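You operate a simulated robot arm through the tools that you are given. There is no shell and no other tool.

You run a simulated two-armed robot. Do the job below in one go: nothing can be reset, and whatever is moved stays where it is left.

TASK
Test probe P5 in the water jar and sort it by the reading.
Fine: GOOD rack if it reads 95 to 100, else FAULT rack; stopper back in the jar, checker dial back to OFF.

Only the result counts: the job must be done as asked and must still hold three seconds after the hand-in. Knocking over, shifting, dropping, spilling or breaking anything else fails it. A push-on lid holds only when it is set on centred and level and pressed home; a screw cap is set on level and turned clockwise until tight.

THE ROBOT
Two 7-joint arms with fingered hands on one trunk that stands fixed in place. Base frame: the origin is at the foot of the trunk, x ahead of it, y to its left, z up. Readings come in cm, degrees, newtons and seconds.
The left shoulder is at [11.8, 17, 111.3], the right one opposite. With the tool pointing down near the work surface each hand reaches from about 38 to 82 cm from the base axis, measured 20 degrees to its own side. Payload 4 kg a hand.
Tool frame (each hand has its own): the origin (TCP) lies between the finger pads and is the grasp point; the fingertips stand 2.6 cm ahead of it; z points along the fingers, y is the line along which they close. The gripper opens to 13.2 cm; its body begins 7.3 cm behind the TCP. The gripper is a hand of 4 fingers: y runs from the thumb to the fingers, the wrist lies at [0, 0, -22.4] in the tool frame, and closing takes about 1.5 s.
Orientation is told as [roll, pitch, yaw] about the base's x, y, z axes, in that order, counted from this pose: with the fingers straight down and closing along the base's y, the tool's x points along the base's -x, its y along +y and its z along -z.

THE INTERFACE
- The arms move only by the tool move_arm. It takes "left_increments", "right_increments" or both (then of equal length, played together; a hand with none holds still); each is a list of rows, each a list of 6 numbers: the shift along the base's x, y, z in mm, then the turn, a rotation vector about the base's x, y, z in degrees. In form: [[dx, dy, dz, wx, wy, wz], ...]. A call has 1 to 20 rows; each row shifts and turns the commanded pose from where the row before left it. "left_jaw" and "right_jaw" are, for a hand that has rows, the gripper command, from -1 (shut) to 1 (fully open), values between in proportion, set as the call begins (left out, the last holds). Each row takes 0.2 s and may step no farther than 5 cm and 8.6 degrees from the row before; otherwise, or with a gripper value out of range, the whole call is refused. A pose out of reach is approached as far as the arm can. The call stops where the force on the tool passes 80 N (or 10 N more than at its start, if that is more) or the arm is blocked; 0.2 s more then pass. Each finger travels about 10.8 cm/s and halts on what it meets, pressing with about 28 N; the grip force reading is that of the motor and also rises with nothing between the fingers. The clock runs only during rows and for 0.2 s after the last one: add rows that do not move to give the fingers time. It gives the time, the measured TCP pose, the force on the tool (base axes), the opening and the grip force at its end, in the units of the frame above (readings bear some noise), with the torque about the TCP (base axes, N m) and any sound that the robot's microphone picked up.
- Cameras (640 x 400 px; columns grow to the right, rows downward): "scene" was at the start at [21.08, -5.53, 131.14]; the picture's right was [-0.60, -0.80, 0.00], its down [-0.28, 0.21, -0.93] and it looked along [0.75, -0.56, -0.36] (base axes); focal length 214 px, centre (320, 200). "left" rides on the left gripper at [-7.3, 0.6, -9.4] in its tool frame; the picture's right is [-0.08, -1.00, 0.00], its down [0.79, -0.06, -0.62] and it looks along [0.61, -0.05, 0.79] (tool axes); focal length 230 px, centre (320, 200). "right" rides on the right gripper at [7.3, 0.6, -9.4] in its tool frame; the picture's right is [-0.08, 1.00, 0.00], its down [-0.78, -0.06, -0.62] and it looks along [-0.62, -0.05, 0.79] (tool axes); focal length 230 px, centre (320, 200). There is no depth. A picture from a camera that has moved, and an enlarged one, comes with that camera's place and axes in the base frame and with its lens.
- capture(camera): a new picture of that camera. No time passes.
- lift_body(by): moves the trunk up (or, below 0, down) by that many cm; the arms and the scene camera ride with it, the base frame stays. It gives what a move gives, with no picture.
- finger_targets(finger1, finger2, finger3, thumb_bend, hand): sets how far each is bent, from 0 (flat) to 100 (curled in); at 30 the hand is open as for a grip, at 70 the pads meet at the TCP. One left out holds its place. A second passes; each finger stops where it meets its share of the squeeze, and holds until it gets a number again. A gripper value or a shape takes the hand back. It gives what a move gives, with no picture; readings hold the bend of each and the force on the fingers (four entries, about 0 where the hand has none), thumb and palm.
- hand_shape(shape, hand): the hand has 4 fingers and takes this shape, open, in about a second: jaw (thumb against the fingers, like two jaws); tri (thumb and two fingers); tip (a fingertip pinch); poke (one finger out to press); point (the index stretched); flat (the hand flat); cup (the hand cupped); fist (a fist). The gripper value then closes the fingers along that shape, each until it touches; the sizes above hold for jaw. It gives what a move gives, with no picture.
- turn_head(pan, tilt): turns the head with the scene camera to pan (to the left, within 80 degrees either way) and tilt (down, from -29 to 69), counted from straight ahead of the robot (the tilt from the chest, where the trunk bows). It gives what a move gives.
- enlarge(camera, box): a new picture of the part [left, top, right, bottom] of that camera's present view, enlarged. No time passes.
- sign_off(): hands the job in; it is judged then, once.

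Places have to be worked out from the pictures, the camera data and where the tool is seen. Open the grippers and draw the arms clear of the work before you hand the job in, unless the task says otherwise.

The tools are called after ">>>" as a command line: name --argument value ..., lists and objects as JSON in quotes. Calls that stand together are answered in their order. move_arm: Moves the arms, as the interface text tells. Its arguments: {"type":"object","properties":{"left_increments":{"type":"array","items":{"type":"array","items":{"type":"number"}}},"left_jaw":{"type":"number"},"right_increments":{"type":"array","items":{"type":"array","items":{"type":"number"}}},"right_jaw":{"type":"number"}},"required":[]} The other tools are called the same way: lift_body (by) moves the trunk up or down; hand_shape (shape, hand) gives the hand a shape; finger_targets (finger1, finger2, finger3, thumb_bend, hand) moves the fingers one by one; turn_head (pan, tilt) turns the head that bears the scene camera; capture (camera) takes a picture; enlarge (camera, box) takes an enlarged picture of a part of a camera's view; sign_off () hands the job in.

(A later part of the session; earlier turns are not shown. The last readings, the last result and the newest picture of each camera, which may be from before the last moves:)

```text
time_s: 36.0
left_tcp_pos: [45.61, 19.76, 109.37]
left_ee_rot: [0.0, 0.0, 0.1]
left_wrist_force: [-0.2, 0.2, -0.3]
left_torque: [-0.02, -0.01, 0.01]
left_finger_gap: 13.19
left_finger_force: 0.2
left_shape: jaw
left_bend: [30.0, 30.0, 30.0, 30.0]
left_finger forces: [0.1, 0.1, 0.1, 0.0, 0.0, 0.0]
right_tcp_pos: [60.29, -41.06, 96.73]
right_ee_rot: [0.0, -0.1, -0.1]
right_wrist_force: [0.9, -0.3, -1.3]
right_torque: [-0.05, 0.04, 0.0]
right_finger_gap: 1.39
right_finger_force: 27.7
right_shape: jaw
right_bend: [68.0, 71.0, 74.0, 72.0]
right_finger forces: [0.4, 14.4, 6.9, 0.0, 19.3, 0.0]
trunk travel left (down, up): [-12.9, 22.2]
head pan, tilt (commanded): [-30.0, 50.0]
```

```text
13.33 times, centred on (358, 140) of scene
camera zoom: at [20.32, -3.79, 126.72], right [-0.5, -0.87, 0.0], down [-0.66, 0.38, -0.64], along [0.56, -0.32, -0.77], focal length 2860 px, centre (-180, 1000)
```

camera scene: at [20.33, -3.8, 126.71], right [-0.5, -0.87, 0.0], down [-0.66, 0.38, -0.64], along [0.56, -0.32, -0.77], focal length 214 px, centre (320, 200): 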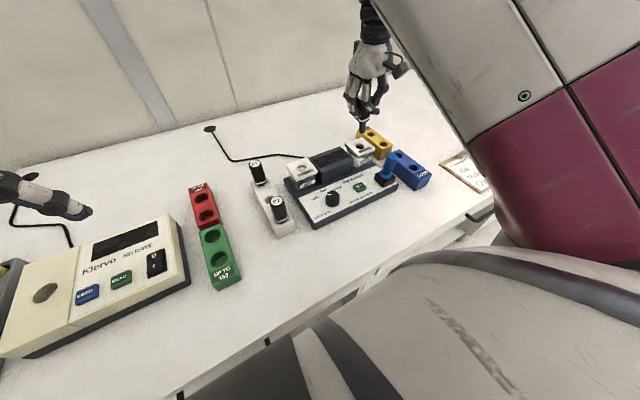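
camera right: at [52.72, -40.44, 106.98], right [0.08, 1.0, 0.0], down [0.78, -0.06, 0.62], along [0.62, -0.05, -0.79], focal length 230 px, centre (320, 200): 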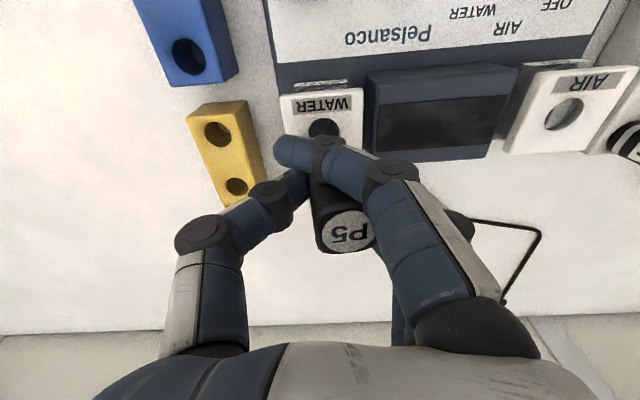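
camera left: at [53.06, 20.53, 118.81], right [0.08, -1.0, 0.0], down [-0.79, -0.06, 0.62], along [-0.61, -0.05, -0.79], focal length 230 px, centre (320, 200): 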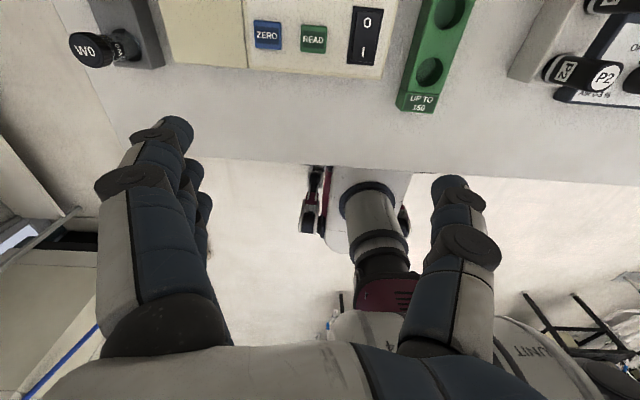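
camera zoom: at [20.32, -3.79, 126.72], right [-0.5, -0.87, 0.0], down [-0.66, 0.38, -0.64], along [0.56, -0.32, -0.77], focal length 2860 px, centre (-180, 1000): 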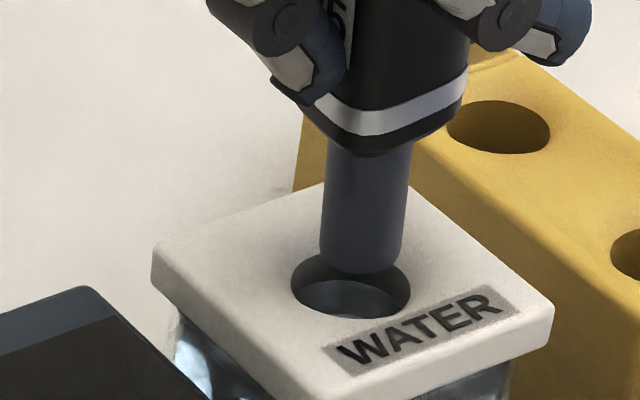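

The tip is at the hole's rim height or slightly above it. I lower another 4 mm and check whether it enters.

>>> move_arm --right_increments '[[0, 1, -2, 0, 0, 0], [0, 0, -2, 0, 0, 0], [0, 0, 0, 0, 0, 0]]'

>>> enlarge --camera "scene" --box '[335, 125, 380, 155]'

```text
time_s: 36.8
left_tcp_pos: [45.75, 19.76, 109.45]
left_ee_rot: [0.0, -0.1, 0.0]
left_wrist_force: [0.1, -0.3, 0.7]
left_torque: [-0.02, -0.02, -0.01]
left_finger_gap: 13.18
left_finger_force: 0.0
left_shape: jaw
left_bend: [30.0, 30.0, 30.0, 30.0]
left_finger forces: [0.0, 0.1, 0.1, 0.0, 0.0, 0.0]
right_tcp_pos: [60.13, -40.76, 96.31]
right_ee_rot: [-0.1, -0.1, -0.1]
right_wrist_force: [0.1, -0.1, -0.6]
right_torque: [-0.01, 0.02, 0.01]
right_finger_gap: 1.37
right_finger_force: 27.8
right_shape: jaw
right_bend: [68.0, 71.0, 74.0, 72.0]
right_finger forces: [0.4, 14.3, 6.8, 0.0, 19.3, 0.1]
trunk travel left (down, up): [-12.9, 22.2]
head pan, tilt (commanded): [-30.0, 50.0]
```

```text
13.33 times, centred on (358, 140) of scene
camera zoom: at [20.32, -3.79, 126.71], right [-0.5, -0.87, 0.0], down [-0.66, 0.38, -0.64], along [0.56, -0.32, -0.77], focal length 2860 px, centre (-180, 1000)
```

zoom: 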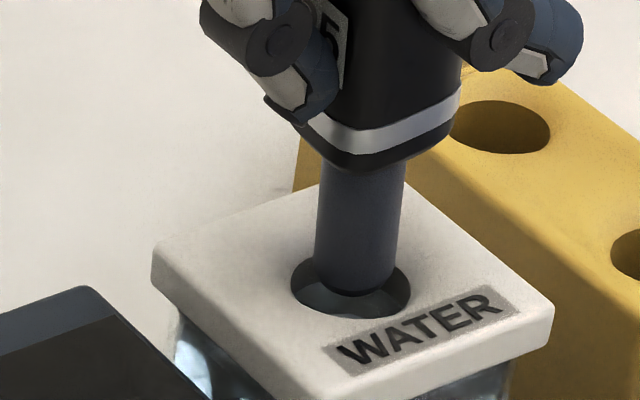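

The tip enters the hole outline with no contact force. I lower on in small steps.

>>> move_arm --right_increments '[[0, 1, -3, 0, 0, 0], [0, 0, -3, 0, 0, 0], [0, 0, 0, 0, 0, 0]]'

>>> enlarge --camera "scene" --box '[335, 125, 380, 155]'

```text
time_s: 37.6
left_tcp_pos: [45.69, 19.7, 109.53]
left_ee_rot: [0.0, -0.1, 0.0]
left_wrist_force: [0.8, 0.3, -0.3]
left_torque: [-0.02, -0.02, 0.01]
left_finger_gap: 13.18
left_finger_force: 0.0
left_shape: jaw
left_bend: [30.0, 30.0, 30.0, 30.0]
left_finger forces: [0.0, 0.1, 0.0, 0.1, 0.0, 0.1]
right_tcp_pos: [60.22, -40.8, 95.64]
right_ee_rot: [0.1, -0.1, -0.1]
right_wrist_force: [0.6, 0.2, -1.1]
right_torque: [-0.02, -0.01, -0.02]
right_finger_gap: 1.39
right_finger_force: 28.2
right_shape: jaw
right_bend: [68.0, 71.0, 74.0, 72.0]
right_finger forces: [0.4, 14.2, 6.7, 0.1, 19.2, 0.0]
trunk travel left (down, up): [-12.9, 22.2]
head pan, tilt (commanded): [-30.0, 50.0]
```

```text
13.33 times, centred on (358, 140) of scene
camera zoom: at [20.32, -3.78, 126.71], right [-0.5, -0.87, 0.0], down [-0.66, 0.38, -0.64], along [0.56, -0.32, -0.77], focal length 2860 px, centre (-180, 1000)
```

zoom: 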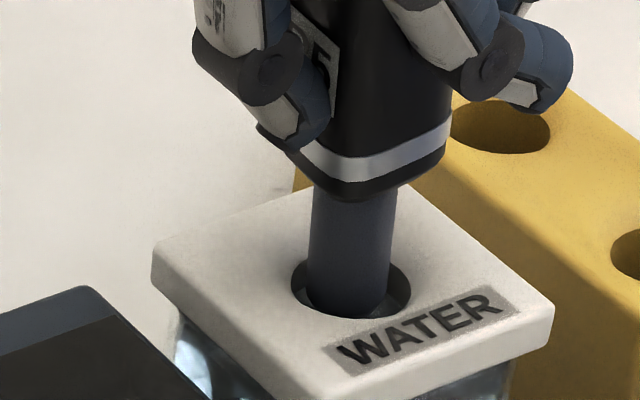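

The tip end is right at the hole's front rim in the picture. I zoom closer to tell whether it is inside before lowering more.

>>> enlarge --camera "scene" --box '[350, 138, 368, 152]'

>>> enlarge --camera "right" --box '[250, 80, 410, 270]'

```text
16.00 times, centred on (359, 145) of scene
camera zoom: at [20.32, -3.78, 126.71], right [-0.5, -0.87, 0.0], down [-0.66, 0.38, -0.64], along [0.56, -0.32, -0.77], focal length 3432 px, centre (-304, 1080)
```

zoom: 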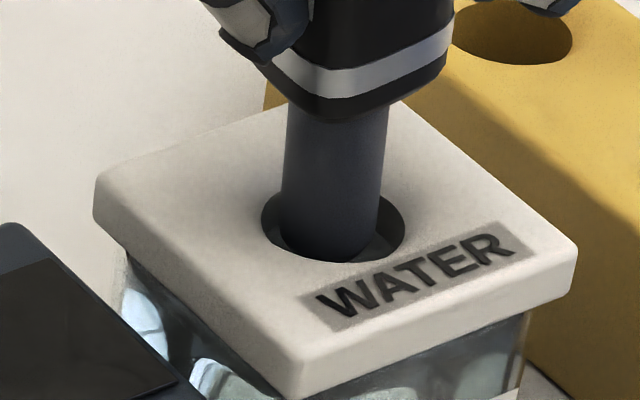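

```text
2.11 times, centred on (330, 175) of right
camera zoom: at [52.7, -40.26, 105.04], right [0.08, 1.0, 0.0], down [0.78, -0.06, 0.62], along [0.62, -0.05, -0.79], focal length 484 px, centre (299, 253)
```

zoom: 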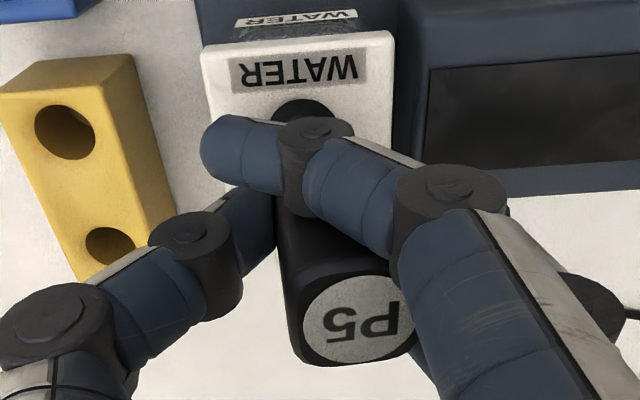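

The tip end is flush with the front rim, about 2–3 mm too near the camera. I shift (+3, -2) mm and lower 3 mm more.

>>> move_arm --right_increments '[[3, -2, 0, 0, 0, 0], [0, 0, -3, 0, 0, 0], [0, 0, 0, 0, 0, 0]]'

>>> enlarge --camera "scene" --box '[350, 138, 368, 152]'

```text
time_s: 38.4
left_tcp_pos: [45.81, 19.69, 109.48]
left_ee_rot: [0.0, -0.1, 0.0]
left_wrist_force: [0.3, -0.6, 0.8]
left_torque: [0.04, -0.03, 0.01]
left_finger_gap: 13.18
left_finger_force: 0.0
left_shape: jaw
left_bend: [30.0, 30.0, 30.0, 30.0]
left_finger forces: [0.0, 0.1, 0.1, 0.0, 0.0, 0.0]
right_tcp_pos: [60.41, -41.07, 95.3]
right_ee_rot: [0.0, -0.1, -0.1]
right_wrist_force: [-0.4, 0.7, -0.1]
right_torque: [0.0, 0.02, 0.01]
right_finger_gap: 1.38
right_finger_force: 28.1
right_shape: jaw
right_bend: [68.0, 71.0, 74.0, 72.0]
right_finger forces: [0.1, 14.3, 6.9, 0.0, 19.3, 0.0]
trunk travel left (down, up): [-12.9, 22.2]
head pan, tilt (commanded): [-30.0, 50.0]
```

```text
16.00 times, centred on (359, 145) of scene
camera zoom: at [20.32, -3.79, 126.71], right [-0.5, -0.87, 0.0], down [-0.66, 0.38, -0.64], along [0.56, -0.32, -0.77], focal length 3432 px, centre (-304, 1080)
```

zoom: 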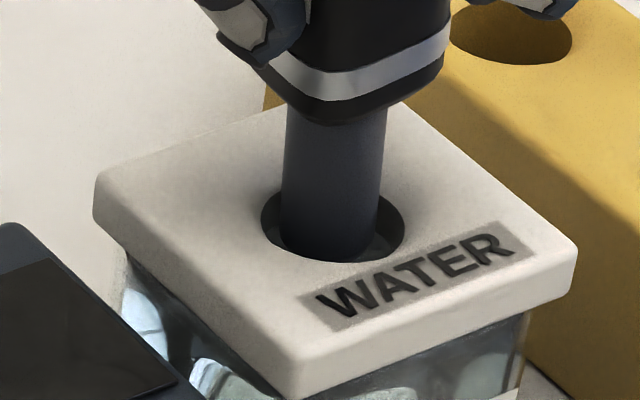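

No force and the rim now hides the tip end, so it is inside. I continue lowering in steps.

>>> move_arm --right_increments '[[0, 0, -3, 0, 0, 0], [0, 0, -3, 0, 0, 0], [0, 0, -3, 0, 0, 0], [0, 0, 0, 0, 0, 0]]'

>>> enlarge --camera "scene" --box '[345, 128, 375, 155]'

```text
time_s: 39.4
left_tcp_pos: [45.75, 19.76, 109.51]
left_ee_rot: [0.0, -0.1, 0.1]
left_wrist_force: [-0.4, 0.7, -0.1]
left_torque: [0.02, 0.01, 0.01]
left_finger_gap: 13.16
left_finger_force: 0.0
left_shape: jaw
left_bend: [30.0, 30.0, 30.0, 30.0]
left_finger forces: [0.0, 0.0, 0.0, 0.1, 0.0, 0.0]
right_tcp_pos: [60.53, -40.97, 94.48]
right_ee_rot: [0.0, -0.1, -0.3]
right_wrist_force: [-0.5, -0.4, -0.9]
right_torque: [0.01, 0.04, 0.01]
right_finger_gap: 1.39
right_finger_force: 27.9
right_shape: jaw
right_bend: [68.0, 71.0, 74.0, 72.0]
right_finger forces: [0.0, 14.4, 6.9, 0.0, 19.1, 0.0]
trunk travel left (down, up): [-12.9, 22.2]
head pan, tilt (commanded): [-30.0, 50.0]
```

```text
14.81 times, centred on (360, 142) of scene
camera zoom: at [20.32, -3.79, 126.71], right [-0.5, -0.87, 0.0], down [-0.66, 0.38, -0.64], along [0.56, -0.32, -0.77], focal length 3177 px, centre (-273, 1067)
```

zoom: 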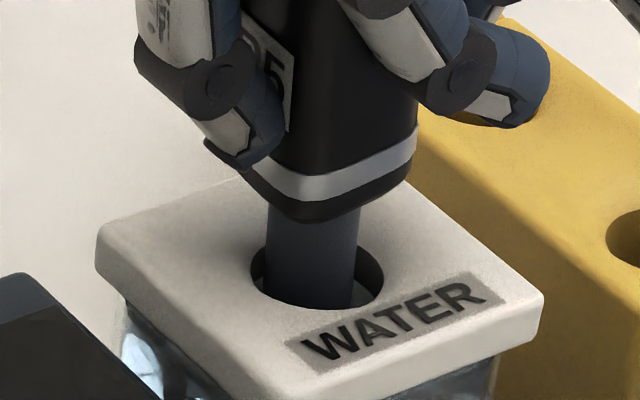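

P5's tip is plainly inside the jar's hole. I keep lowering in 1 cm stages, watching the force.

>>> move_arm --right_increments '[[0, 0, -4, 0, 0, 0], [0, 0, -4, 0, 0, 0], [0, 0, -4, 0, 0, 0], [0, 0, 0, 0, 0, 0]]'

>>> enlarge --camera "scene" --box '[345, 128, 375, 155]'

```text
time_s: 40.4
left_tcp_pos: [45.7, 19.72, 109.61]
left_ee_rot: [-0.1, -0.2, 0.0]
left_wrist_force: [0.7, -0.2, -0.2]
left_torque: [0.03, 0.01, 0.0]
left_finger_gap: 13.18
left_finger_force: 0.0
left_shape: jaw
left_bend: [30.0, 30.0, 30.0, 30.0]
left_finger forces: [0.1, 0.0, 0.0, 0.1, 0.0, 0.0]
right_tcp_pos: [60.55, -41.04, 93.26]
right_ee_rot: [-0.1, -0.2, -0.1]
right_wrist_force: [-0.7, -0.8, -1.5]
right_torque: [0.0, 0.04, 0.0]
right_finger_gap: 1.42
right_finger_force: 28.1
right_shape: jaw
right_bend: [68.0, 71.0, 74.0, 72.0]
right_finger forces: [0.1, 14.4, 7.0, 0.1, 19.1, 0.0]
trunk travel left (down, up): [-12.9, 22.2]
head pan, tilt (commanded): [-30.0, 50.0]
```

```text
14.81 times, centred on (360, 142) of scene
camera zoom: at [20.32, -3.79, 126.71], right [-0.5, -0.87, 0.0], down [-0.66, 0.38, -0.64], along [0.56, -0.32, -0.77], focal length 3177 px, centre (-273, 1067)
```

zoom: 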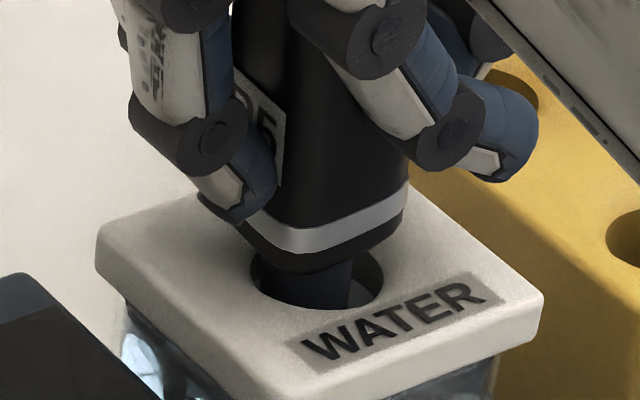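

About 1.2 cm remain until the body rests on the lid. I lower 1 cm, then feel for contact.

>>> move_arm --right_increments '[[0, 0, -4, 0, 0, 0], [0, 0, -3, 0, 0, 0], [0, 0, -2, 0, 0, 0], [0, 0, 0, 0, 0, 0]]'

>>> enlarge --camera "scene" --box '[345, 128, 375, 155]'

```text
time_s: 41.4
left_tcp_pos: [45.78, 19.7, 109.56]
left_ee_rot: [0.0, -0.1, 0.0]
left_wrist_force: [-0.4, 0.2, -0.1]
left_torque: [-0.01, -0.02, -0.03]
left_finger_gap: 13.2
left_finger_force: 0.1
left_shape: jaw
left_bend: [30.0, 30.0, 30.0, 30.0]
left_finger forces: [0.1, 0.0, 0.0, 0.0, 0.0, 0.0]
right_tcp_pos: [60.42, -41.14, 92.46]
right_ee_rot: [-0.2, -0.3, -0.1]
right_wrist_force: [2.5, -7.8, 11.7]
right_torque: [-0.04, 0.02, 0.04]
right_finger_gap: 1.42
right_finger_force: 27.7
right_shape: jaw
right_bend: [68.0, 71.0, 74.0, 72.0]
right_finger forces: [0.0, 13.2, 7.6, 0.0, 26.0, 0.0]
trunk travel left (down, up): [-12.9, 22.2]
head pan, tilt (commanded): [-30.0, 50.0]
```

```text
14.81 times, centred on (360, 142) of scene
camera zoom: at [20.22, -3.79, 126.75], right [-0.5, -0.87, 0.0], down [-0.66, 0.38, -0.64], along [0.56, -0.32, -0.77], focal length 3177 px, centre (-273, 1067)
```

zoom: 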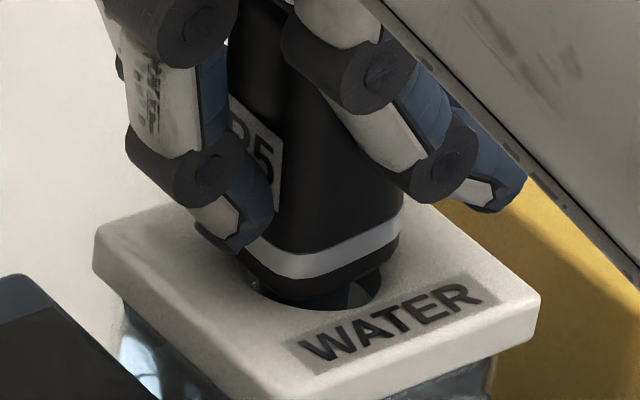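

The body touches the lid (about 12 N), slightly tilted in the grip. I relieve 2 mm and open the jaw so P5 settles in the jar.

>>> move_arm --right_increments '[[0, 0, 2, 0, 0, 0], [0, 0, 0, 0, 0, 0]]'

>>> move_arm --right_increments '[[0, 0, 0, 0, 0, 0], [0, 0, 0, 0, 0, 0], [0, 0, 0, 0, 0, 0], [0, 0, 0, 0, 0, 0], [0, 0, 0, 0, 0, 0]]' --right_jaw 0.1

>>> enlarge --camera "scene" --box '[325, 110, 395, 165]'

>>> capture --camera "right"

```text
time_s: 42.0
left_tcp_pos: [45.73, 19.7, 109.54]
left_ee_rot: [0.0, -0.1, 0.0]
left_wrist_force: [0.0, -0.1, 0.9]
left_torque: [-0.02, 0.01, 0.01]
left_finger_gap: 13.18
left_finger_force: 0.1
left_shape: jaw
left_bend: [30.0, 30.0, 30.0, 30.0]
left_finger forces: [0.1, 0.0, 0.0, 0.0, 0.1, 0.1]
right_tcp_pos: [60.49, -41.04, 92.58]
right_ee_rot: [0.0, -0.1, -0.1]
right_wrist_force: [3.2, -8.2, 9.9]
right_torque: [-0.14, 0.0, 0.07]
right_finger_gap: 1.44
right_finger_force: 28.0
right_shape: jaw
right_bend: [68.0, 71.0, 74.0, 72.0]
right_finger forces: [0.0, 12.7, 7.8, 0.1, 26.2, 0.1]
trunk travel left (down, up): [-12.9, 22.2]
head pan, tilt (commanded): [-30.0, 50.0]
```

```text
time_s: 43.2
left_tcp_pos: [45.7, 19.84, 109.49]
left_ee_rot: [-0.1, 0.0, 0.0]
left_wrist_force: [-0.8, 0.7, 0.4]
left_torque: [-0.02, 0.01, -0.02]
left_finger_gap: 13.16
left_finger_force: 0.1
left_shape: jaw
left_bend: [30.0, 30.0, 30.0, 30.0]
left_finger forces: [0.0, 0.1, 0.0, 0.1, 0.0, 0.0]
right_tcp_pos: [60.45, -40.88, 92.57]
right_ee_rot: [0.0, -0.1, -0.1]
right_wrist_force: [-0.4, 0.9, -0.4]
right_torque: [0.02, 0.02, -0.05]
right_finger_gap: 7.18
right_finger_force: 0.0
right_shape: jaw
right_bend: [72.0, 72.0, 72.0, 70.0]
right_finger forces: [0.0, 0.1, 0.0, 0.1, 0.1, 0.0]
trunk travel left (down, up): [-12.9, 22.2]
head pan, tilt (commanded): [-30.0, 50.0]
```

```text
7.27 times, centred on (360, 138) of scene
camera zoom: at [20.32, -3.78, 126.71], right [-0.5, -0.87, 0.0], down [-0.66, 0.38, -0.64], along [0.56, -0.32, -0.77], focal length 1560 px, centre (29, 654)
```

zoom: 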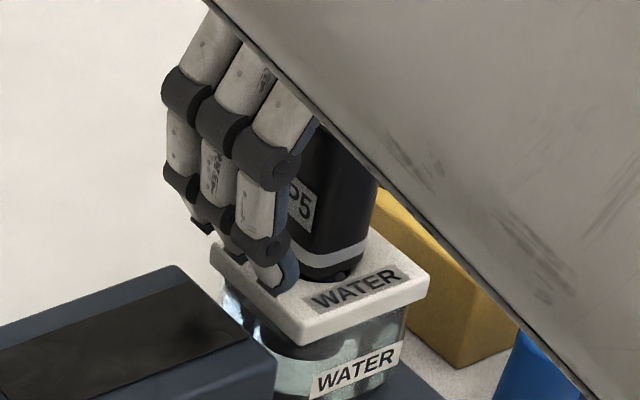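

```text
taken
camera right: at [53.0, -40.47, 101.97], right [0.08, 1.0, 0.0], down [0.78, -0.06, 0.62], along [0.62, -0.05, -0.79], focal length 230 px, centre (320, 200)
```

right: 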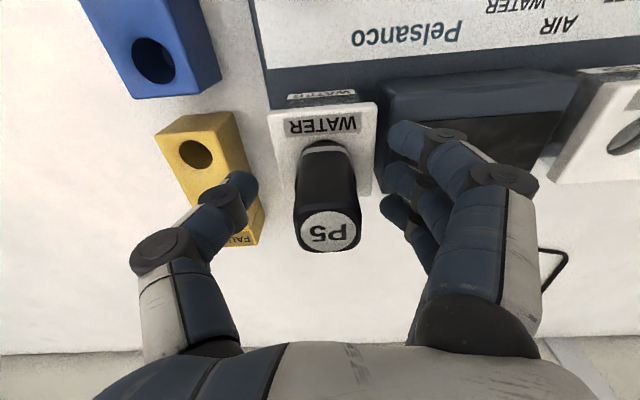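

P5 stands in the water jar. I raise the right hand clear and look at P5, then head for the dial.

>>> move_arm --right_increments '[[0, 0, 25, 0, 0, 0], [0, 0, 30, 0, 0, 0], [0, 0, 25, 0, 0, 0], [-20, 30, 0, 0, 0, 0], [-20, 40, 0, 0, 0, 0], [-20, 40, 0, 0, 0, 0], [-10, 40, 0, 0, 0, 0], [0, 0, 0, 0, 0, 0], [0, 0, 0, 0, 0, 0]]'

>>> capture --camera "right"

>>> capture --camera "scene"

```text
time_s: 45.2
left_tcp_pos: [45.78, 19.74, 109.5]
left_ee_rot: [0.0, 0.0, 0.1]
left_wrist_force: [-0.4, 0.1, 0.7]
left_torque: [0.02, -0.03, -0.01]
left_finger_gap: 13.18
left_finger_force: 0.1
left_shape: jaw
left_bend: [30.0, 30.0, 30.0, 30.0]
left_finger forces: [0.0, 0.0, 0.0, 0.0, 0.0, 0.1]
right_tcp_pos: [53.15, -27.02, 99.85]
right_ee_rot: [3.8, 0.8, -2.3]
right_wrist_force: [0.2, 0.0, -0.2]
right_torque: [0.01, 0.02, 0.02]
right_finger_gap: 7.22
right_finger_force: 0.1
right_shape: jaw
right_bend: [72.0, 72.0, 72.0, 70.0]
right_finger forces: [0.1, 0.1, 0.1, 0.0, 0.1, 0.0]
trunk travel left (down, up): [-12.9, 22.2]
head pan, tilt (commanded): [-30.0, 50.0]
```

```text
taken
camera right: at [45.83, -26.73, 109.31], right [0.12, 0.99, 0.06], down [0.79, -0.13, 0.6], along [0.6, -0.02, -0.8], focal length 230 px, centre (320, 200)
```

right: 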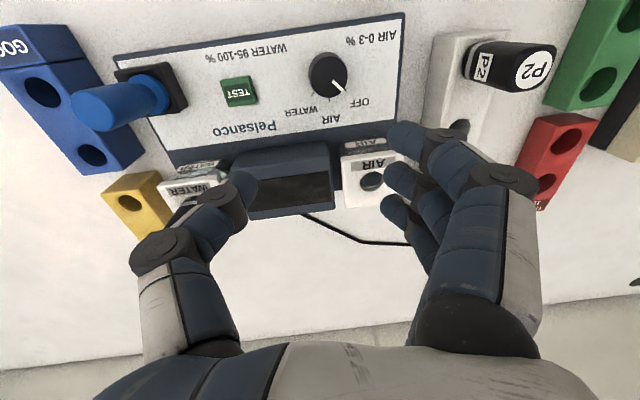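

```text
taken
camera scene: at [20.93, -4.64, 128.58], right [-0.54, -0.84, 0.0], down [-0.5, 0.33, -0.8], along [0.67, -0.43, -0.6], focal length 214 px, centre (320, 200)
```

scene: 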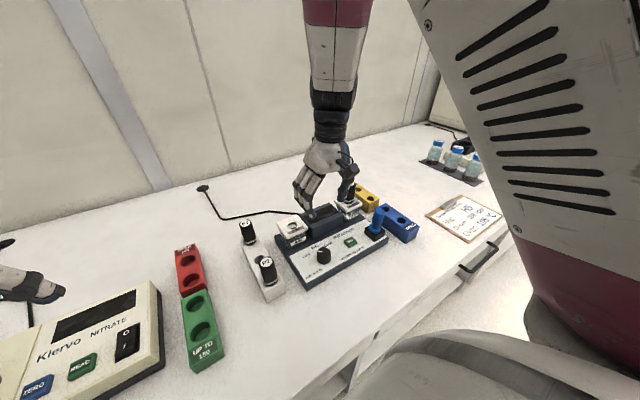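

The dial and panel are in full view. I enlarge the dial, and P5 in the scene.

>>> enlarge --camera "right" --box '[210, 10, 420, 140]'

>>> enlarge --camera "scene" --box '[265, 180, 395, 285]'

```text
3.05 times, centred on (315, 75) of right
camera zoom: at [45.83, -26.73, 109.31], right [0.12, 0.99, 0.06], down [0.79, -0.13, 0.6], along [0.6, -0.02, -0.8], focal length 701 px, centre (335, 581)
```

zoom: 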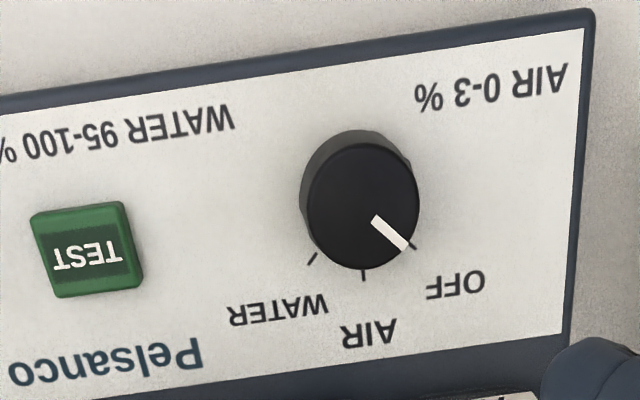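

```text
3.81 times, centred on (330, 232) of scene
camera zoom: at [20.93, -4.64, 128.58], right [-0.54, -0.84, 0.0], down [-0.5, 0.33, -0.8], along [0.67, -0.43, -0.6], focal length 817 px, centre (282, 76)
```

zoom: 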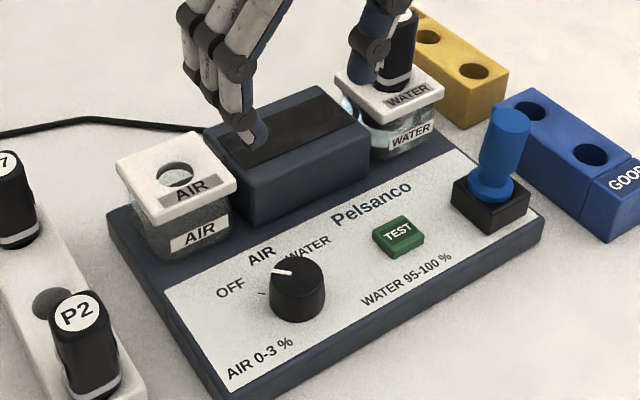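

P5 stands well in the water jar and the pointer is at OFF (about 46–48° to the left of AIR; WATER about 47° to the right). I place the dial at about (50.1,-24.8). I straighten the hand above it and then yaw it +48° to prepare a clockwise turn.

>>> move_arm --right_increments '[[-15, 11, -10, -1.9, -0.4, 1.2], [-15, 11, -10, -1.9, -0.4, 1.1], [0, 0, 0, 0, 0, 0], [0, 0, 0, 0, 0, 8], [0, 0, 0, 0, 0, 8], [0, 0, 0, 0, 0, 8], [0, 0, 0, 0, 0, 8], [0, 0, 0, 0, 0, 8], [0, 0, 0, 0, 0, 8], [0, 0, 0, 0, 0, 0], [0, 0, 0, 0, 0, 0]]' --right_jaw 0

>>> capture --camera "right"

>>> capture --camera "scene"

```text
time_s: 47.6
left_tcp_pos: [45.6, 19.75, 109.54]
left_ee_rot: [0.0, 0.0, 0.0]
left_wrist_force: [-0.4, -0.9, 0.2]
left_torque: [-0.03, -0.03, -0.03]
left_finger_gap: 13.18
left_finger_force: 0.0
left_shape: jaw
left_bend: [30.0, 30.0, 30.0, 30.0]
left_finger forces: [0.0, 0.0, 0.1, 0.1, 0.0, 0.1]
right_tcp_pos: [51.71, -24.83, 97.27]
right_ee_rot: [-0.9, -3.7, 48.2]
right_wrist_force: [-0.1, -0.7, -0.5]
right_torque: [0.05, -0.03, 0.01]
right_finger_gap: 6.68
right_finger_force: 0.0
right_shape: jaw
right_bend: [73.0, 73.0, 73.0, 70.0]
right_finger forces: [0.0, 0.0, 0.1, 0.0, 0.0, 0.1]
right hand out of reach, approached as far as the arm can: row 2, 6
trunk travel left (down, up): [-12.9, 22.2]
head pan, tilt (commanded): [-30.0, 50.0]
```

```text
taken
camera right: at [45.76, -30.33, 106.17], right [-0.69, 0.72, -0.01], down [0.53, 0.52, 0.67], along [0.49, 0.46, -0.74], focal length 230 px, centre (320, 200)
```

right: 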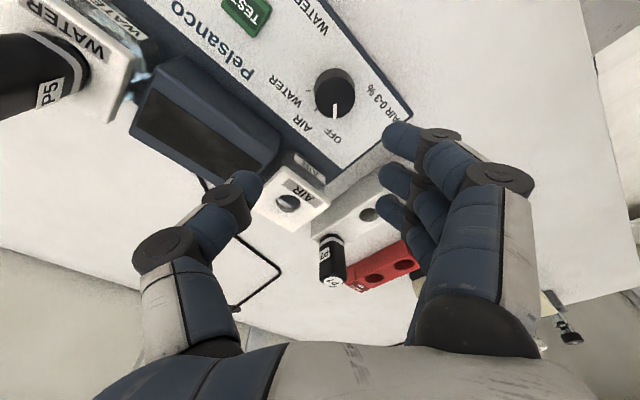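

```text
taken
camera scene: at [21.23, -4.92, 129.77], right [-0.55, -0.84, 0.0], down [-0.41, 0.27, -0.87], along [0.73, -0.48, -0.49], focal length 214 px, centre (320, 200)
```

scene: 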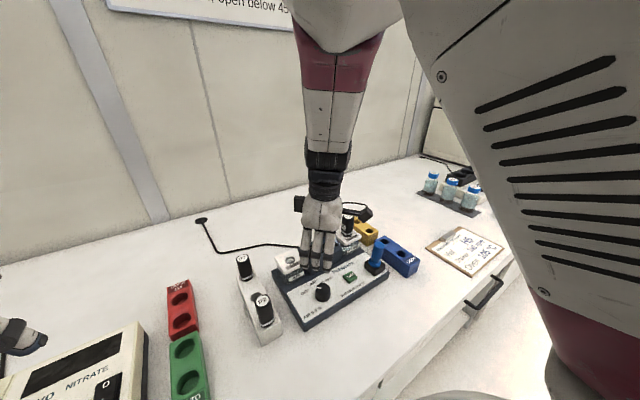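

Yaw 48° is reached. From this view the dial's centre is at about (49.9,-24.9). I level the hand, centre on the dial and come down to z≈90.

>>> move_arm --right_increments '[[-6, 0, -20, -0.7, 1.0, 0], [-6, 0, -20, -0.7, 1.0, 0], [-6, 0, -20, -0.7, 1.1, 0], [0, 0, -10, 0, 0, 0], [0, 0, 0, 0, 0, 0], [0, 0, 0, 0, 0, 0]]'

>>> capture --camera "right"

>>> enlarge --camera "scene" --box '[250, 190, 400, 330]'

```text
time_s: 49.0
left_tcp_pos: [45.78, 19.76, 109.4]
left_ee_rot: [0.0, 0.0, 0.0]
left_wrist_force: [0.0, 0.0, 0.3]
left_torque: [0.04, 0.03, 0.0]
left_finger_gap: 13.19
left_finger_force: 0.0
left_shape: jaw
left_bend: [30.0, 30.0, 30.0, 30.0]
left_finger forces: [0.0, 0.1, 0.0, 0.0, 0.1, 0.1]
right_tcp_pos: [49.87, -24.85, 90.62]
right_ee_rot: [-0.4, -0.1, 47.8]
right_wrist_force: [0.6, -0.3, 0.3]
right_torque: [0.0, -0.02, 0.03]
right_finger_gap: 6.68
right_finger_force: 0.0
right_shape: jaw
right_bend: [73.0, 73.0, 73.0, 70.0]
right_finger forces: [0.0, 0.1, 0.0, 0.1, 0.1, 0.0]
trunk travel left (down, up): [-12.9, 22.2]
head pan, tilt (commanded): [-30.0, 50.0]
```

```text
taken
camera right: at [44.41, -29.8, 99.97], right [-0.69, 0.73, -0.01], down [0.57, 0.54, 0.62], along [0.45, 0.42, -0.79], focal length 230 px, centre (320, 200)
```

right: 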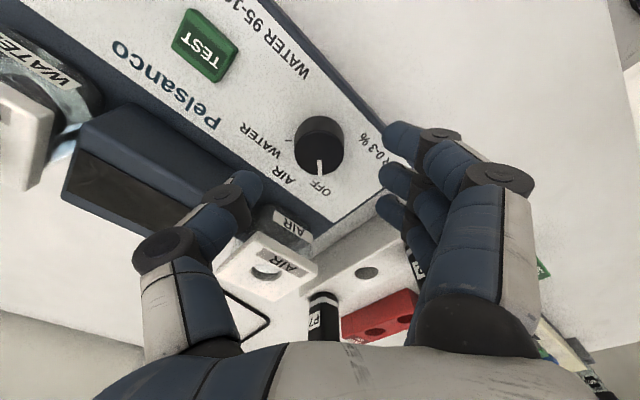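

```text
2.86 times, centred on (325, 260) of scene
camera zoom: at [21.04, -3.84, 127.81], right [-0.47, -0.88, 0.0], down [-0.59, 0.31, -0.74], along [0.65, -0.35, -0.67], focal length 613 px, centre (306, 29)
```

zoom: 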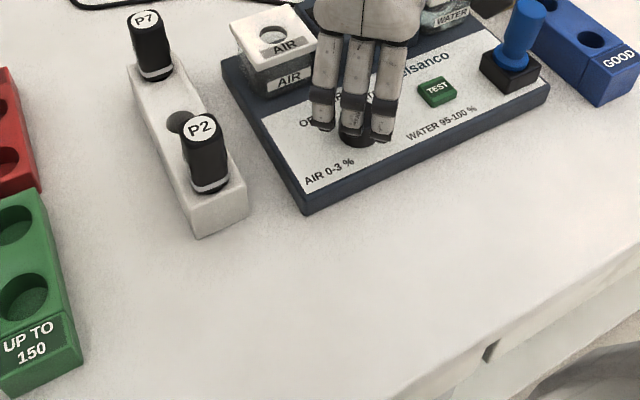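

The hand is level above the dial. I enlarge to check the dial's centring under the hand's axis.

>>> enlarge --camera "right" --box '[250, 90, 400, 210]'

```text
3.33 times, centred on (325, 150) of right
camera zoom: at [44.41, -29.8, 99.97], right [-0.69, 0.73, -0.01], down [0.57, 0.54, 0.62], along [0.45, 0.42, -0.79], focal length 767 px, centre (303, 367)
```

zoom: 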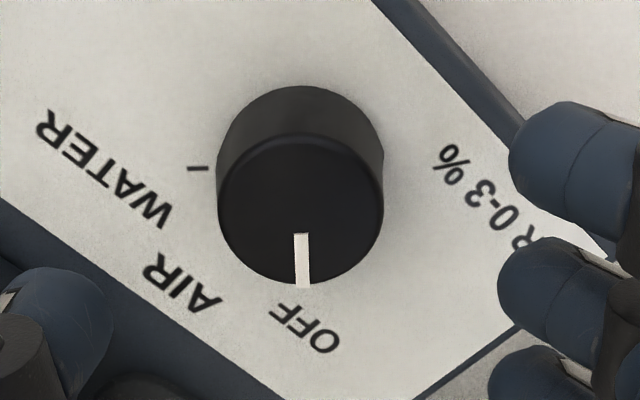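

The dial knob is about 3.5 cm wide, top z≈85.5, panel z≈82.6, and centred. Since the grip closes about 0.5 cm toward the finger side, I offset the hand by that toward the thumb side and lower to z≈86.

>>> move_arm --right_increments '[[4, -3, -16, 0, 0, 0], [0, 0, -16, 0, 0, 0], [0, 0, -14, 0, 0, 0], [0, 0, 0, 0, 0, 0], [0, 0, 0, 0, 0, 0]]'

>>> capture --camera "right"

>>> enlarge --camera "scene" --box '[250, 100, 400, 240]'

```text
time_s: 50.2
left_tcp_pos: [45.8, 19.94, 109.54]
left_ee_rot: [-0.1, 0.1, 0.1]
left_wrist_force: [0.0, 0.2, 0.0]
left_torque: [-0.01, -0.02, -0.01]
left_finger_gap: 13.19
left_finger_force: 0.1
left_shape: jaw
left_bend: [30.0, 30.0, 30.0, 30.0]
left_finger forces: [0.0, 0.1, 0.0, 0.0, 0.1, 0.1]
right_tcp_pos: [50.44, -25.15, 86.07]
right_ee_rot: [-0.8, 0.0, 47.4]
right_wrist_force: [-0.5, -0.5, 0.2]
right_torque: [0.02, 0.0, 0.03]
right_finger_gap: 6.63
right_finger_force: 0.1
right_shape: jaw
right_bend: [73.0, 73.0, 73.0, 70.0]
right_finger forces: [0.1, 0.0, 0.1, 0.1, 0.1, 0.0]
trunk travel left (down, up): [-12.9, 22.2]
head pan, tilt (commanded): [-30.0, 50.0]
```

```text
taken
camera right: at [44.79, -30.17, 95.47], right [-0.68, 0.73, -0.01], down [0.57, 0.54, 0.62], along [0.46, 0.41, -0.79], focal length 230 px, centre (320, 200)
```

right: 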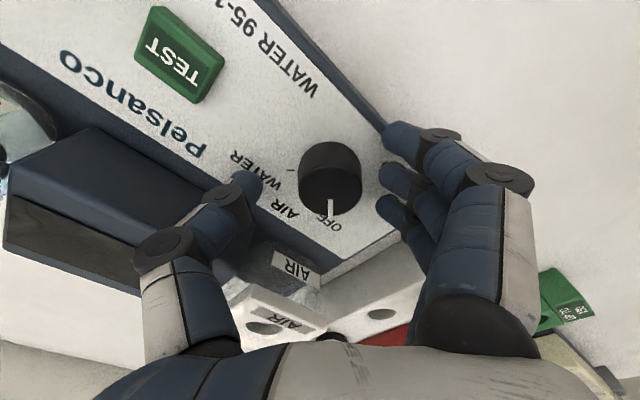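

```text
2.86 times, centred on (325, 170) of scene
camera zoom: at [20.33, -3.78, 126.71], right [-0.5, -0.87, 0.0], down [-0.66, 0.38, -0.64], along [0.56, -0.32, -0.77], focal length 613 px, centre (306, 286)
```

zoom: 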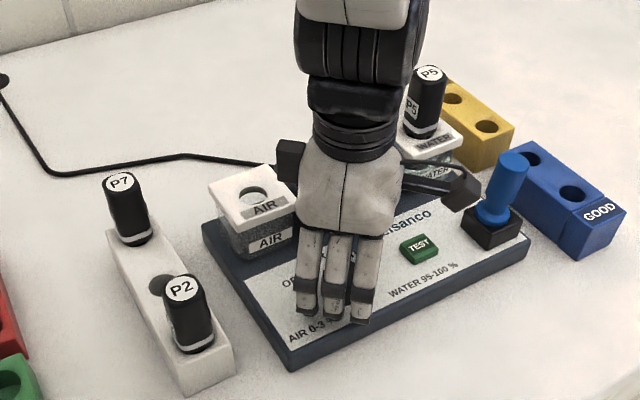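

The knob is centred between thumb and fingers. I close the jaw on it.

>>> move_arm --right_increments '[[0, 0, 0, 0, 0, 0], [0, 0, 0, 0, 0, 0], [0, 0, 0, 0, 0, 0], [0, 0, 0, 0, 0, 0], [0, 0, 0, 0, 0, 0], [0, 0, 0, 0, 0, 0], [0, 0, 0, 0, 0, 0]]' --right_jaw -1

>>> capture --camera "right"

>>> enlarge --camera "scene" --box '[250, 100, 400, 240]'

```text
time_s: 51.8
left_tcp_pos: [45.84, 19.69, 109.56]
left_ee_rot: [-0.1, -0.1, -0.1]
left_wrist_force: [-0.7, -0.2, 0.8]
left_torque: [-0.01, -0.01, 0.01]
left_finger_gap: 13.21
left_finger_force: 0.1
left_shape: jaw
left_bend: [30.0, 30.0, 30.0, 30.0]
left_finger forces: [0.0, 0.0, 0.0, 0.0, 0.0, 0.1]
right_tcp_pos: [50.33, -25.32, 85.84]
right_ee_rot: [-0.9, 0.2, 47.3]
right_wrist_force: [13.1, -4.5, 14.1]
right_torque: [0.06, -0.27, -0.06]
right_finger_gap: 1.71
right_finger_force: 28.1
right_shape: jaw
right_bend: [68.0, 74.0, 73.0, 70.0]
right_finger forces: [0.0, 8.7, 12.2, 0.0, 31.4, 0.0]
trunk travel left (down, up): [-12.9, 22.2]
head pan, tilt (commanded): [-30.0, 50.0]
```

```text
taken
camera right: at [44.75, -30.24, 95.29], right [-0.68, 0.73, -0.01], down [0.57, 0.54, 0.61], along [0.46, 0.41, -0.79], focal length 230 px, centre (320, 200)
```

right: 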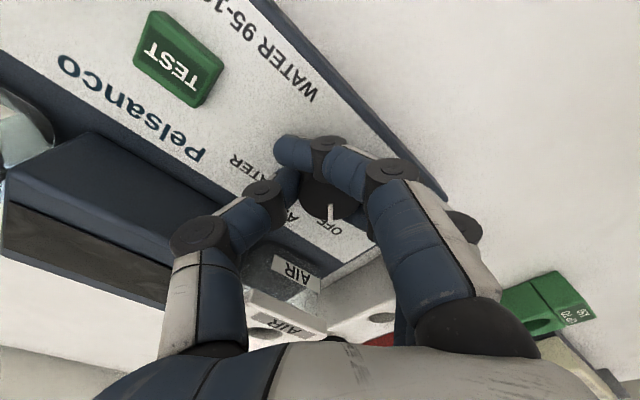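

```text
2.86 times, centred on (325, 170) of scene
camera zoom: at [20.35, -3.78, 126.72], right [-0.5, -0.87, 0.0], down [-0.66, 0.38, -0.64], along [0.56, -0.32, -0.77], focal length 613 px, centre (306, 286)
```

zoom: 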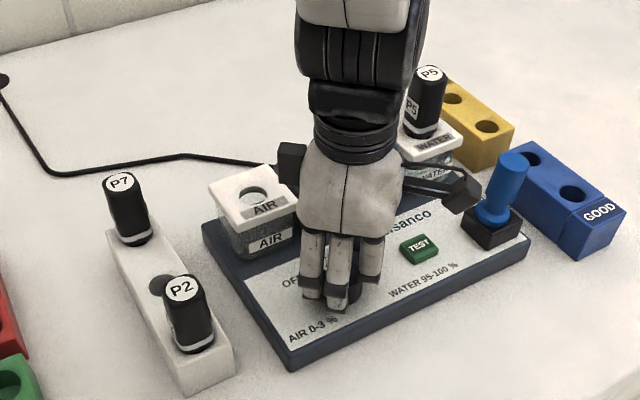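

The knob is held (thumb 31 N, fingers 9/12 N) and the checker has not moved. I turn clockwise by 24° first, following the small arc, and raise 2 mm to ease the downward press.

>>> move_arm --right_increments '[[0, 0, 2, 0, 0, 0], [-0.6, -0.3, 0, 0, 0, -8], [-0.6, -0.3, 0, 0, 0, -8], [-0.6, -0.3, 0, 0, 0, -8], [0, 0, 0, 0, 0, 0]]'

>>> capture --camera "right"

>>> enlarge --camera "scene" --box '[250, 100, 400, 240]'

```text
time_s: 53.0
left_tcp_pos: [45.9, 19.65, 109.44]
left_ee_rot: [0.1, 0.0, 0.0]
left_wrist_force: [0.4, 0.5, 0.5]
left_torque: [0.02, -0.05, 0.01]
left_finger_gap: 13.19
left_finger_force: 0.1
left_shape: jaw
left_bend: [30.0, 30.0, 30.0, 30.0]
left_finger forces: [0.0, 0.1, 0.0, 0.1, 0.0, 0.0]
right_tcp_pos: [50.16, -25.27, 86.05]
right_ee_rot: [0.4, 1.5, 23.4]
right_wrist_force: [0.7, -10.0, -10.8]
right_torque: [-0.2, 0.0, 0.0]
right_finger_gap: 1.63
right_finger_force: 28.0
right_shape: jaw
right_bend: [68.0, 73.0, 73.0, 70.0]
right_finger forces: [0.0, 8.0, 8.2, 0.1, 24.8, 0.1]
trunk travel left (down, up): [-12.9, 22.2]
head pan, tilt (commanded): [-30.0, 50.0]
```

```text
taken
camera right: at [43.29, -27.74, 95.61], right [-0.33, 0.95, 0.01], down [0.76, 0.26, 0.6], along [0.56, 0.2, -0.8], focal length 230 px, centre (320, 200)
```

right: 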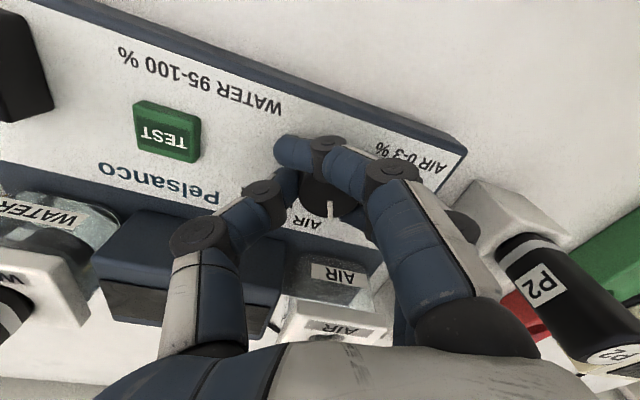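

```text
2.86 times, centred on (325, 170) of scene
camera zoom: at [20.42, -3.91, 126.68], right [-0.5, -0.87, 0.0], down [-0.66, 0.38, -0.64], along [0.56, -0.32, -0.77], focal length 613 px, centre (306, 286)
```

zoom: 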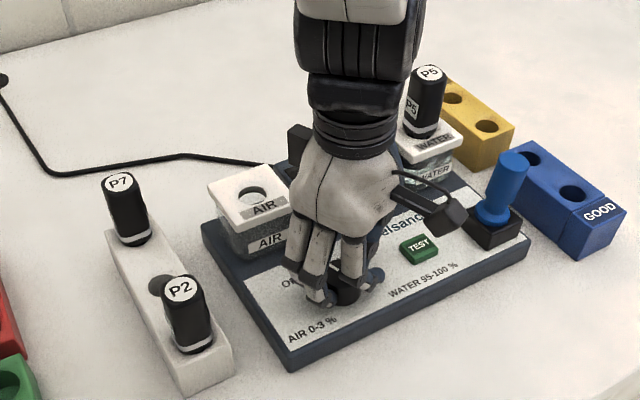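

The knob turns with the hand (the pointer keeps its place in the hand view). I ease 1 mm down and continue 24° more to yaw 0.

>>> move_arm --right_increments '[[-0.6, -0.3, -1, 0, 0, -8], [-0.6, -0.3, 0, 0, 0, -8], [-0.6, -0.3, 0, 0, 0, -8], [0, 0, 0, 0, 0, 0]]'

>>> capture --camera "right"

>>> enlarge --camera "scene" --box '[250, 100, 400, 240]'

```text
time_s: 54.0
left_tcp_pos: [45.77, 19.74, 109.53]
left_ee_rot: [0.0, -0.1, 0.1]
left_wrist_force: [-0.5, 0.2, -1.0]
left_torque: [-0.01, 0.04, 0.0]
left_finger_gap: 13.18
left_finger_force: 0.1
left_shape: jaw
left_bend: [30.0, 30.0, 30.0, 30.0]
left_finger forces: [0.0, 0.0, 0.0, 0.1, 0.1, 0.0]
right_tcp_pos: [50.07, -25.49, 86.12]
right_ee_rot: [0.6, 2.5, -0.6]
right_wrist_force: [-7.7, -2.3, -13.1]
right_torque: [0.09, 0.09, 0.09]
right_finger_gap: 1.55
right_finger_force: 28.0
right_shape: jaw
right_bend: [68.0, 73.0, 73.0, 70.0]
right_finger forces: [0.0, 10.3, 10.1, 0.0, 21.4, 0.0]
trunk travel left (down, up): [-12.9, 22.2]
head pan, tilt (commanded): [-30.0, 50.0]
```

```text
taken
camera right: at [42.98, -24.91, 95.83], right [0.09, 1.0, 0.01], down [0.81, -0.08, 0.58], along [0.58, -0.04, -0.81], focal length 230 px, centre (320, 200)
```

right: 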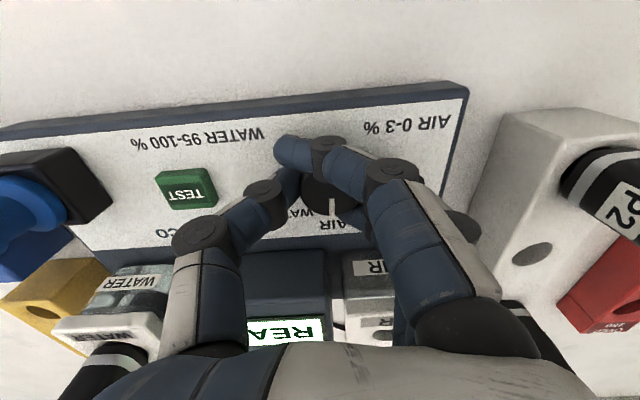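

```text
2.86 times, centred on (325, 170) of scene
camera zoom: at [20.31, -3.85, 126.72], right [-0.5, -0.87, 0.0], down [-0.66, 0.38, -0.64], along [0.56, -0.32, -0.77], focal length 613 px, centre (306, 286)
```

zoom: 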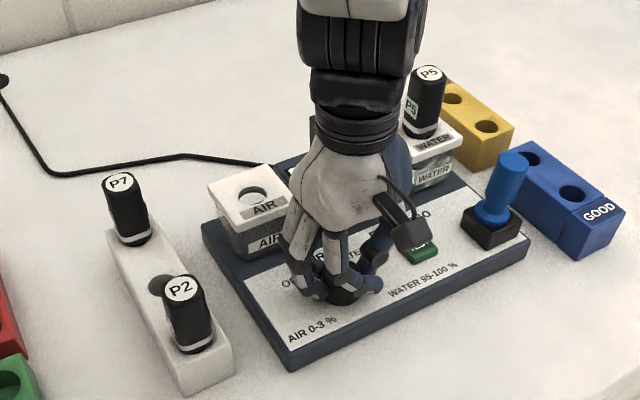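

The display lit up with "READY" and the pointer is now at AIR. I ease the upward pull, open the fingers, and yaw the open hand back +48° for a second bite.

>>> move_arm --right_increments '[[0, 0, -2, 0, 0, 0], [0, 0, 0, 0, 0, 0]]'

>>> move_arm --right_increments '[[0, 0, 0, 0, 0, 0], [0, 0, 0, 0, 0, 0], [0, 0, 0, 0, 0, 0], [0, 0, 0, 0, 0, 0], [0, 0, 0, -0.3, -1.2, 0], [0, 0, 0, 0, 0, 0]]' --right_jaw 0

>>> capture --camera "right"

>>> enlarge --camera "right" --box '[250, 120, 400, 240]'

```text
time_s: 54.6
left_tcp_pos: [45.68, 19.86, 109.61]
left_ee_rot: [0.0, -0.1, 0.1]
left_wrist_force: [0.0, 0.6, -0.7]
left_torque: [-0.01, -0.03, -0.02]
left_finger_gap: 13.17
left_finger_force: 0.0
left_shape: jaw
left_bend: [30.0, 30.0, 30.0, 30.0]
left_finger forces: [0.0, 0.0, 0.0, 0.0, 0.1, 0.1]
right_tcp_pos: [50.13, -25.44, 85.87]
right_ee_rot: [0.5, 2.2, -0.6]
right_wrist_force: [-5.5, 1.1, 3.4]
right_torque: [0.27, -0.03, 0.05]
right_finger_gap: 1.59
right_finger_force: 28.1
right_shape: jaw
right_bend: [68.0, 73.0, 73.0, 70.0]
right_finger forces: [0.0, 11.6, 13.9, 0.0, 22.2, 0.0]
trunk travel left (down, up): [-12.9, 22.2]
head pan, tilt (commanded): [-30.0, 50.0]
```

```text
time_s: 56.0
left_tcp_pos: [45.75, 19.78, 109.48]
left_ee_rot: [0.0, 0.0, 0.0]
left_wrist_force: [0.5, -0.9, 0.3]
left_torque: [-0.02, 0.03, 0.01]
left_finger_gap: 13.16
left_finger_force: 0.0
left_shape: jaw
left_bend: [30.0, 30.0, 30.0, 30.0]
left_finger forces: [0.1, 0.0, 0.1, 0.0, 0.0, 0.1]
right_tcp_pos: [49.68, -25.52, 85.51]
right_ee_rot: [0.1, 1.9, -0.8]
right_wrist_force: [-0.9, 0.1, 4.1]
right_torque: [0.16, -0.11, 0.03]
right_finger_gap: 6.52
right_finger_force: 0.2
right_shape: jaw
right_bend: [73.0, 73.0, 73.0, 70.0]
right_finger forces: [0.0, 0.0, 4.6, 0.0, 0.0, 0.1]
trunk travel left (down, up): [-12.9, 22.2]
head pan, tilt (commanded): [-30.0, 50.0]
```

```text
taken
camera right: at [42.57, -24.99, 95.17], right [0.09, 1.0, 0.0], down [0.8, -0.07, 0.59], along [0.59, -0.06, -0.81], focal length 230 px, centre (320, 200)
```

right: 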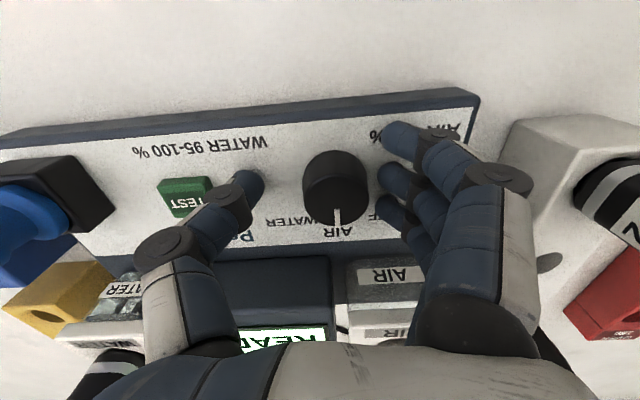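

```text
3.33 times, centred on (325, 180) of right
camera zoom: at [42.57, -24.99, 95.17], right [0.09, 1.0, 0.0], down [0.8, -0.07, 0.59], along [0.59, -0.06, -0.81], focal length 767 px, centre (303, 267)
```

zoom: 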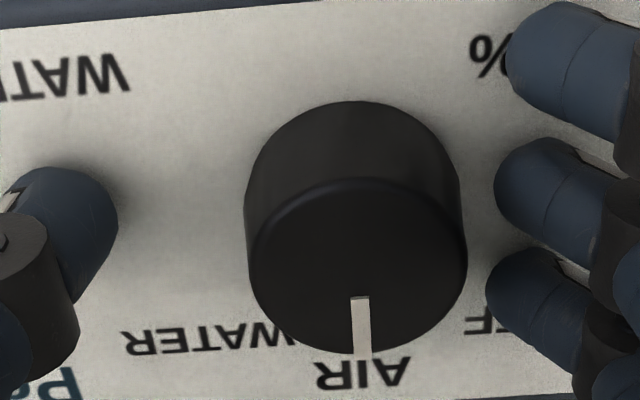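

The pointer stands at AIR and the knob is free. A fingertip lightly touches the panel, so I raise 6 mm, level, and yaw the open hand back to +48° around the knob.

>>> move_arm --right_increments '[[0, 0, 6, 0, -0.9, 0.4], [0, 0, 2, 0, -1, 0.4], [0.7, 0.5, 0, 0, 0, 8], [0.7, 0.5, 0, 0, 0, 8], [0.8, 0.5, 0, 0, 0, 8], [0.7, 0.5, 0, 0, 0, 8], [0.7, 0.6, 0, 0, 0, 8], [0.8, 0.6, 0, 0, 0, 8], [0, 0, 0, 0, 0, 0], [0, 0, 0, 0, 0, 0]]'

>>> capture --camera "right"

```text
time_s: 58.2
left_tcp_pos: [45.82, 19.67, 109.48]
left_ee_rot: [-0.1, -0.1, -0.1]
left_wrist_force: [0.0, 0.2, -0.1]
left_torque: [0.0, 0.02, 0.0]
left_finger_gap: 13.19
left_finger_force: 0.1
left_shape: jaw
left_bend: [30.0, 30.0, 30.0, 30.0]
left_finger forces: [0.0, 0.0, 0.0, 0.0, 0.0, 0.1]
right_tcp_pos: [50.4, -25.08, 86.59]
right_ee_rot: [-1.1, -2.9, 48.4]
right_wrist_force: [0.5, 0.5, -1.1]
right_torque: [-0.04, 0.04, -0.01]
right_finger_gap: 6.55
right_finger_force: 0.1
right_shape: jaw
right_bend: [73.0, 73.0, 73.0, 70.0]
right_finger forces: [0.0, 0.1, 0.0, 0.0, 0.0, 0.0]
trunk travel left (down, up): [-12.9, 22.2]
head pan, tilt (commanded): [-30.0, 50.0]
```

```text
taken
camera right: at [44.51, -30.34, 95.62], right [-0.69, 0.72, -0.01], down [0.54, 0.53, 0.66], along [0.48, 0.45, -0.75], focal length 230 px, centre (320, 200)
```

right: 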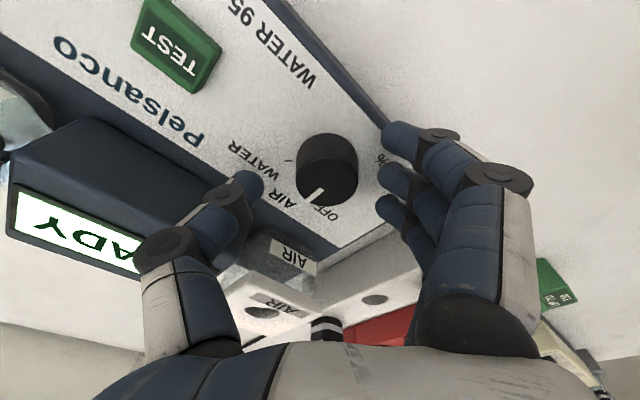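

I enlarge the dial to see exactly where the pointer stands now.

>>> enlarge --camera "right" --box '[250, 110, 400, 230]'

```text
3.33 times, centred on (325, 170) of right
camera zoom: at [44.51, -30.34, 95.62], right [-0.69, 0.72, -0.01], down [0.54, 0.53, 0.66], along [0.48, 0.45, -0.75], focal length 767 px, centre (303, 300)
```

zoom: 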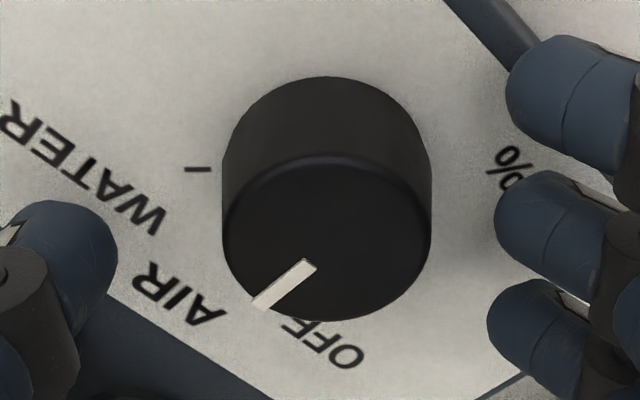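

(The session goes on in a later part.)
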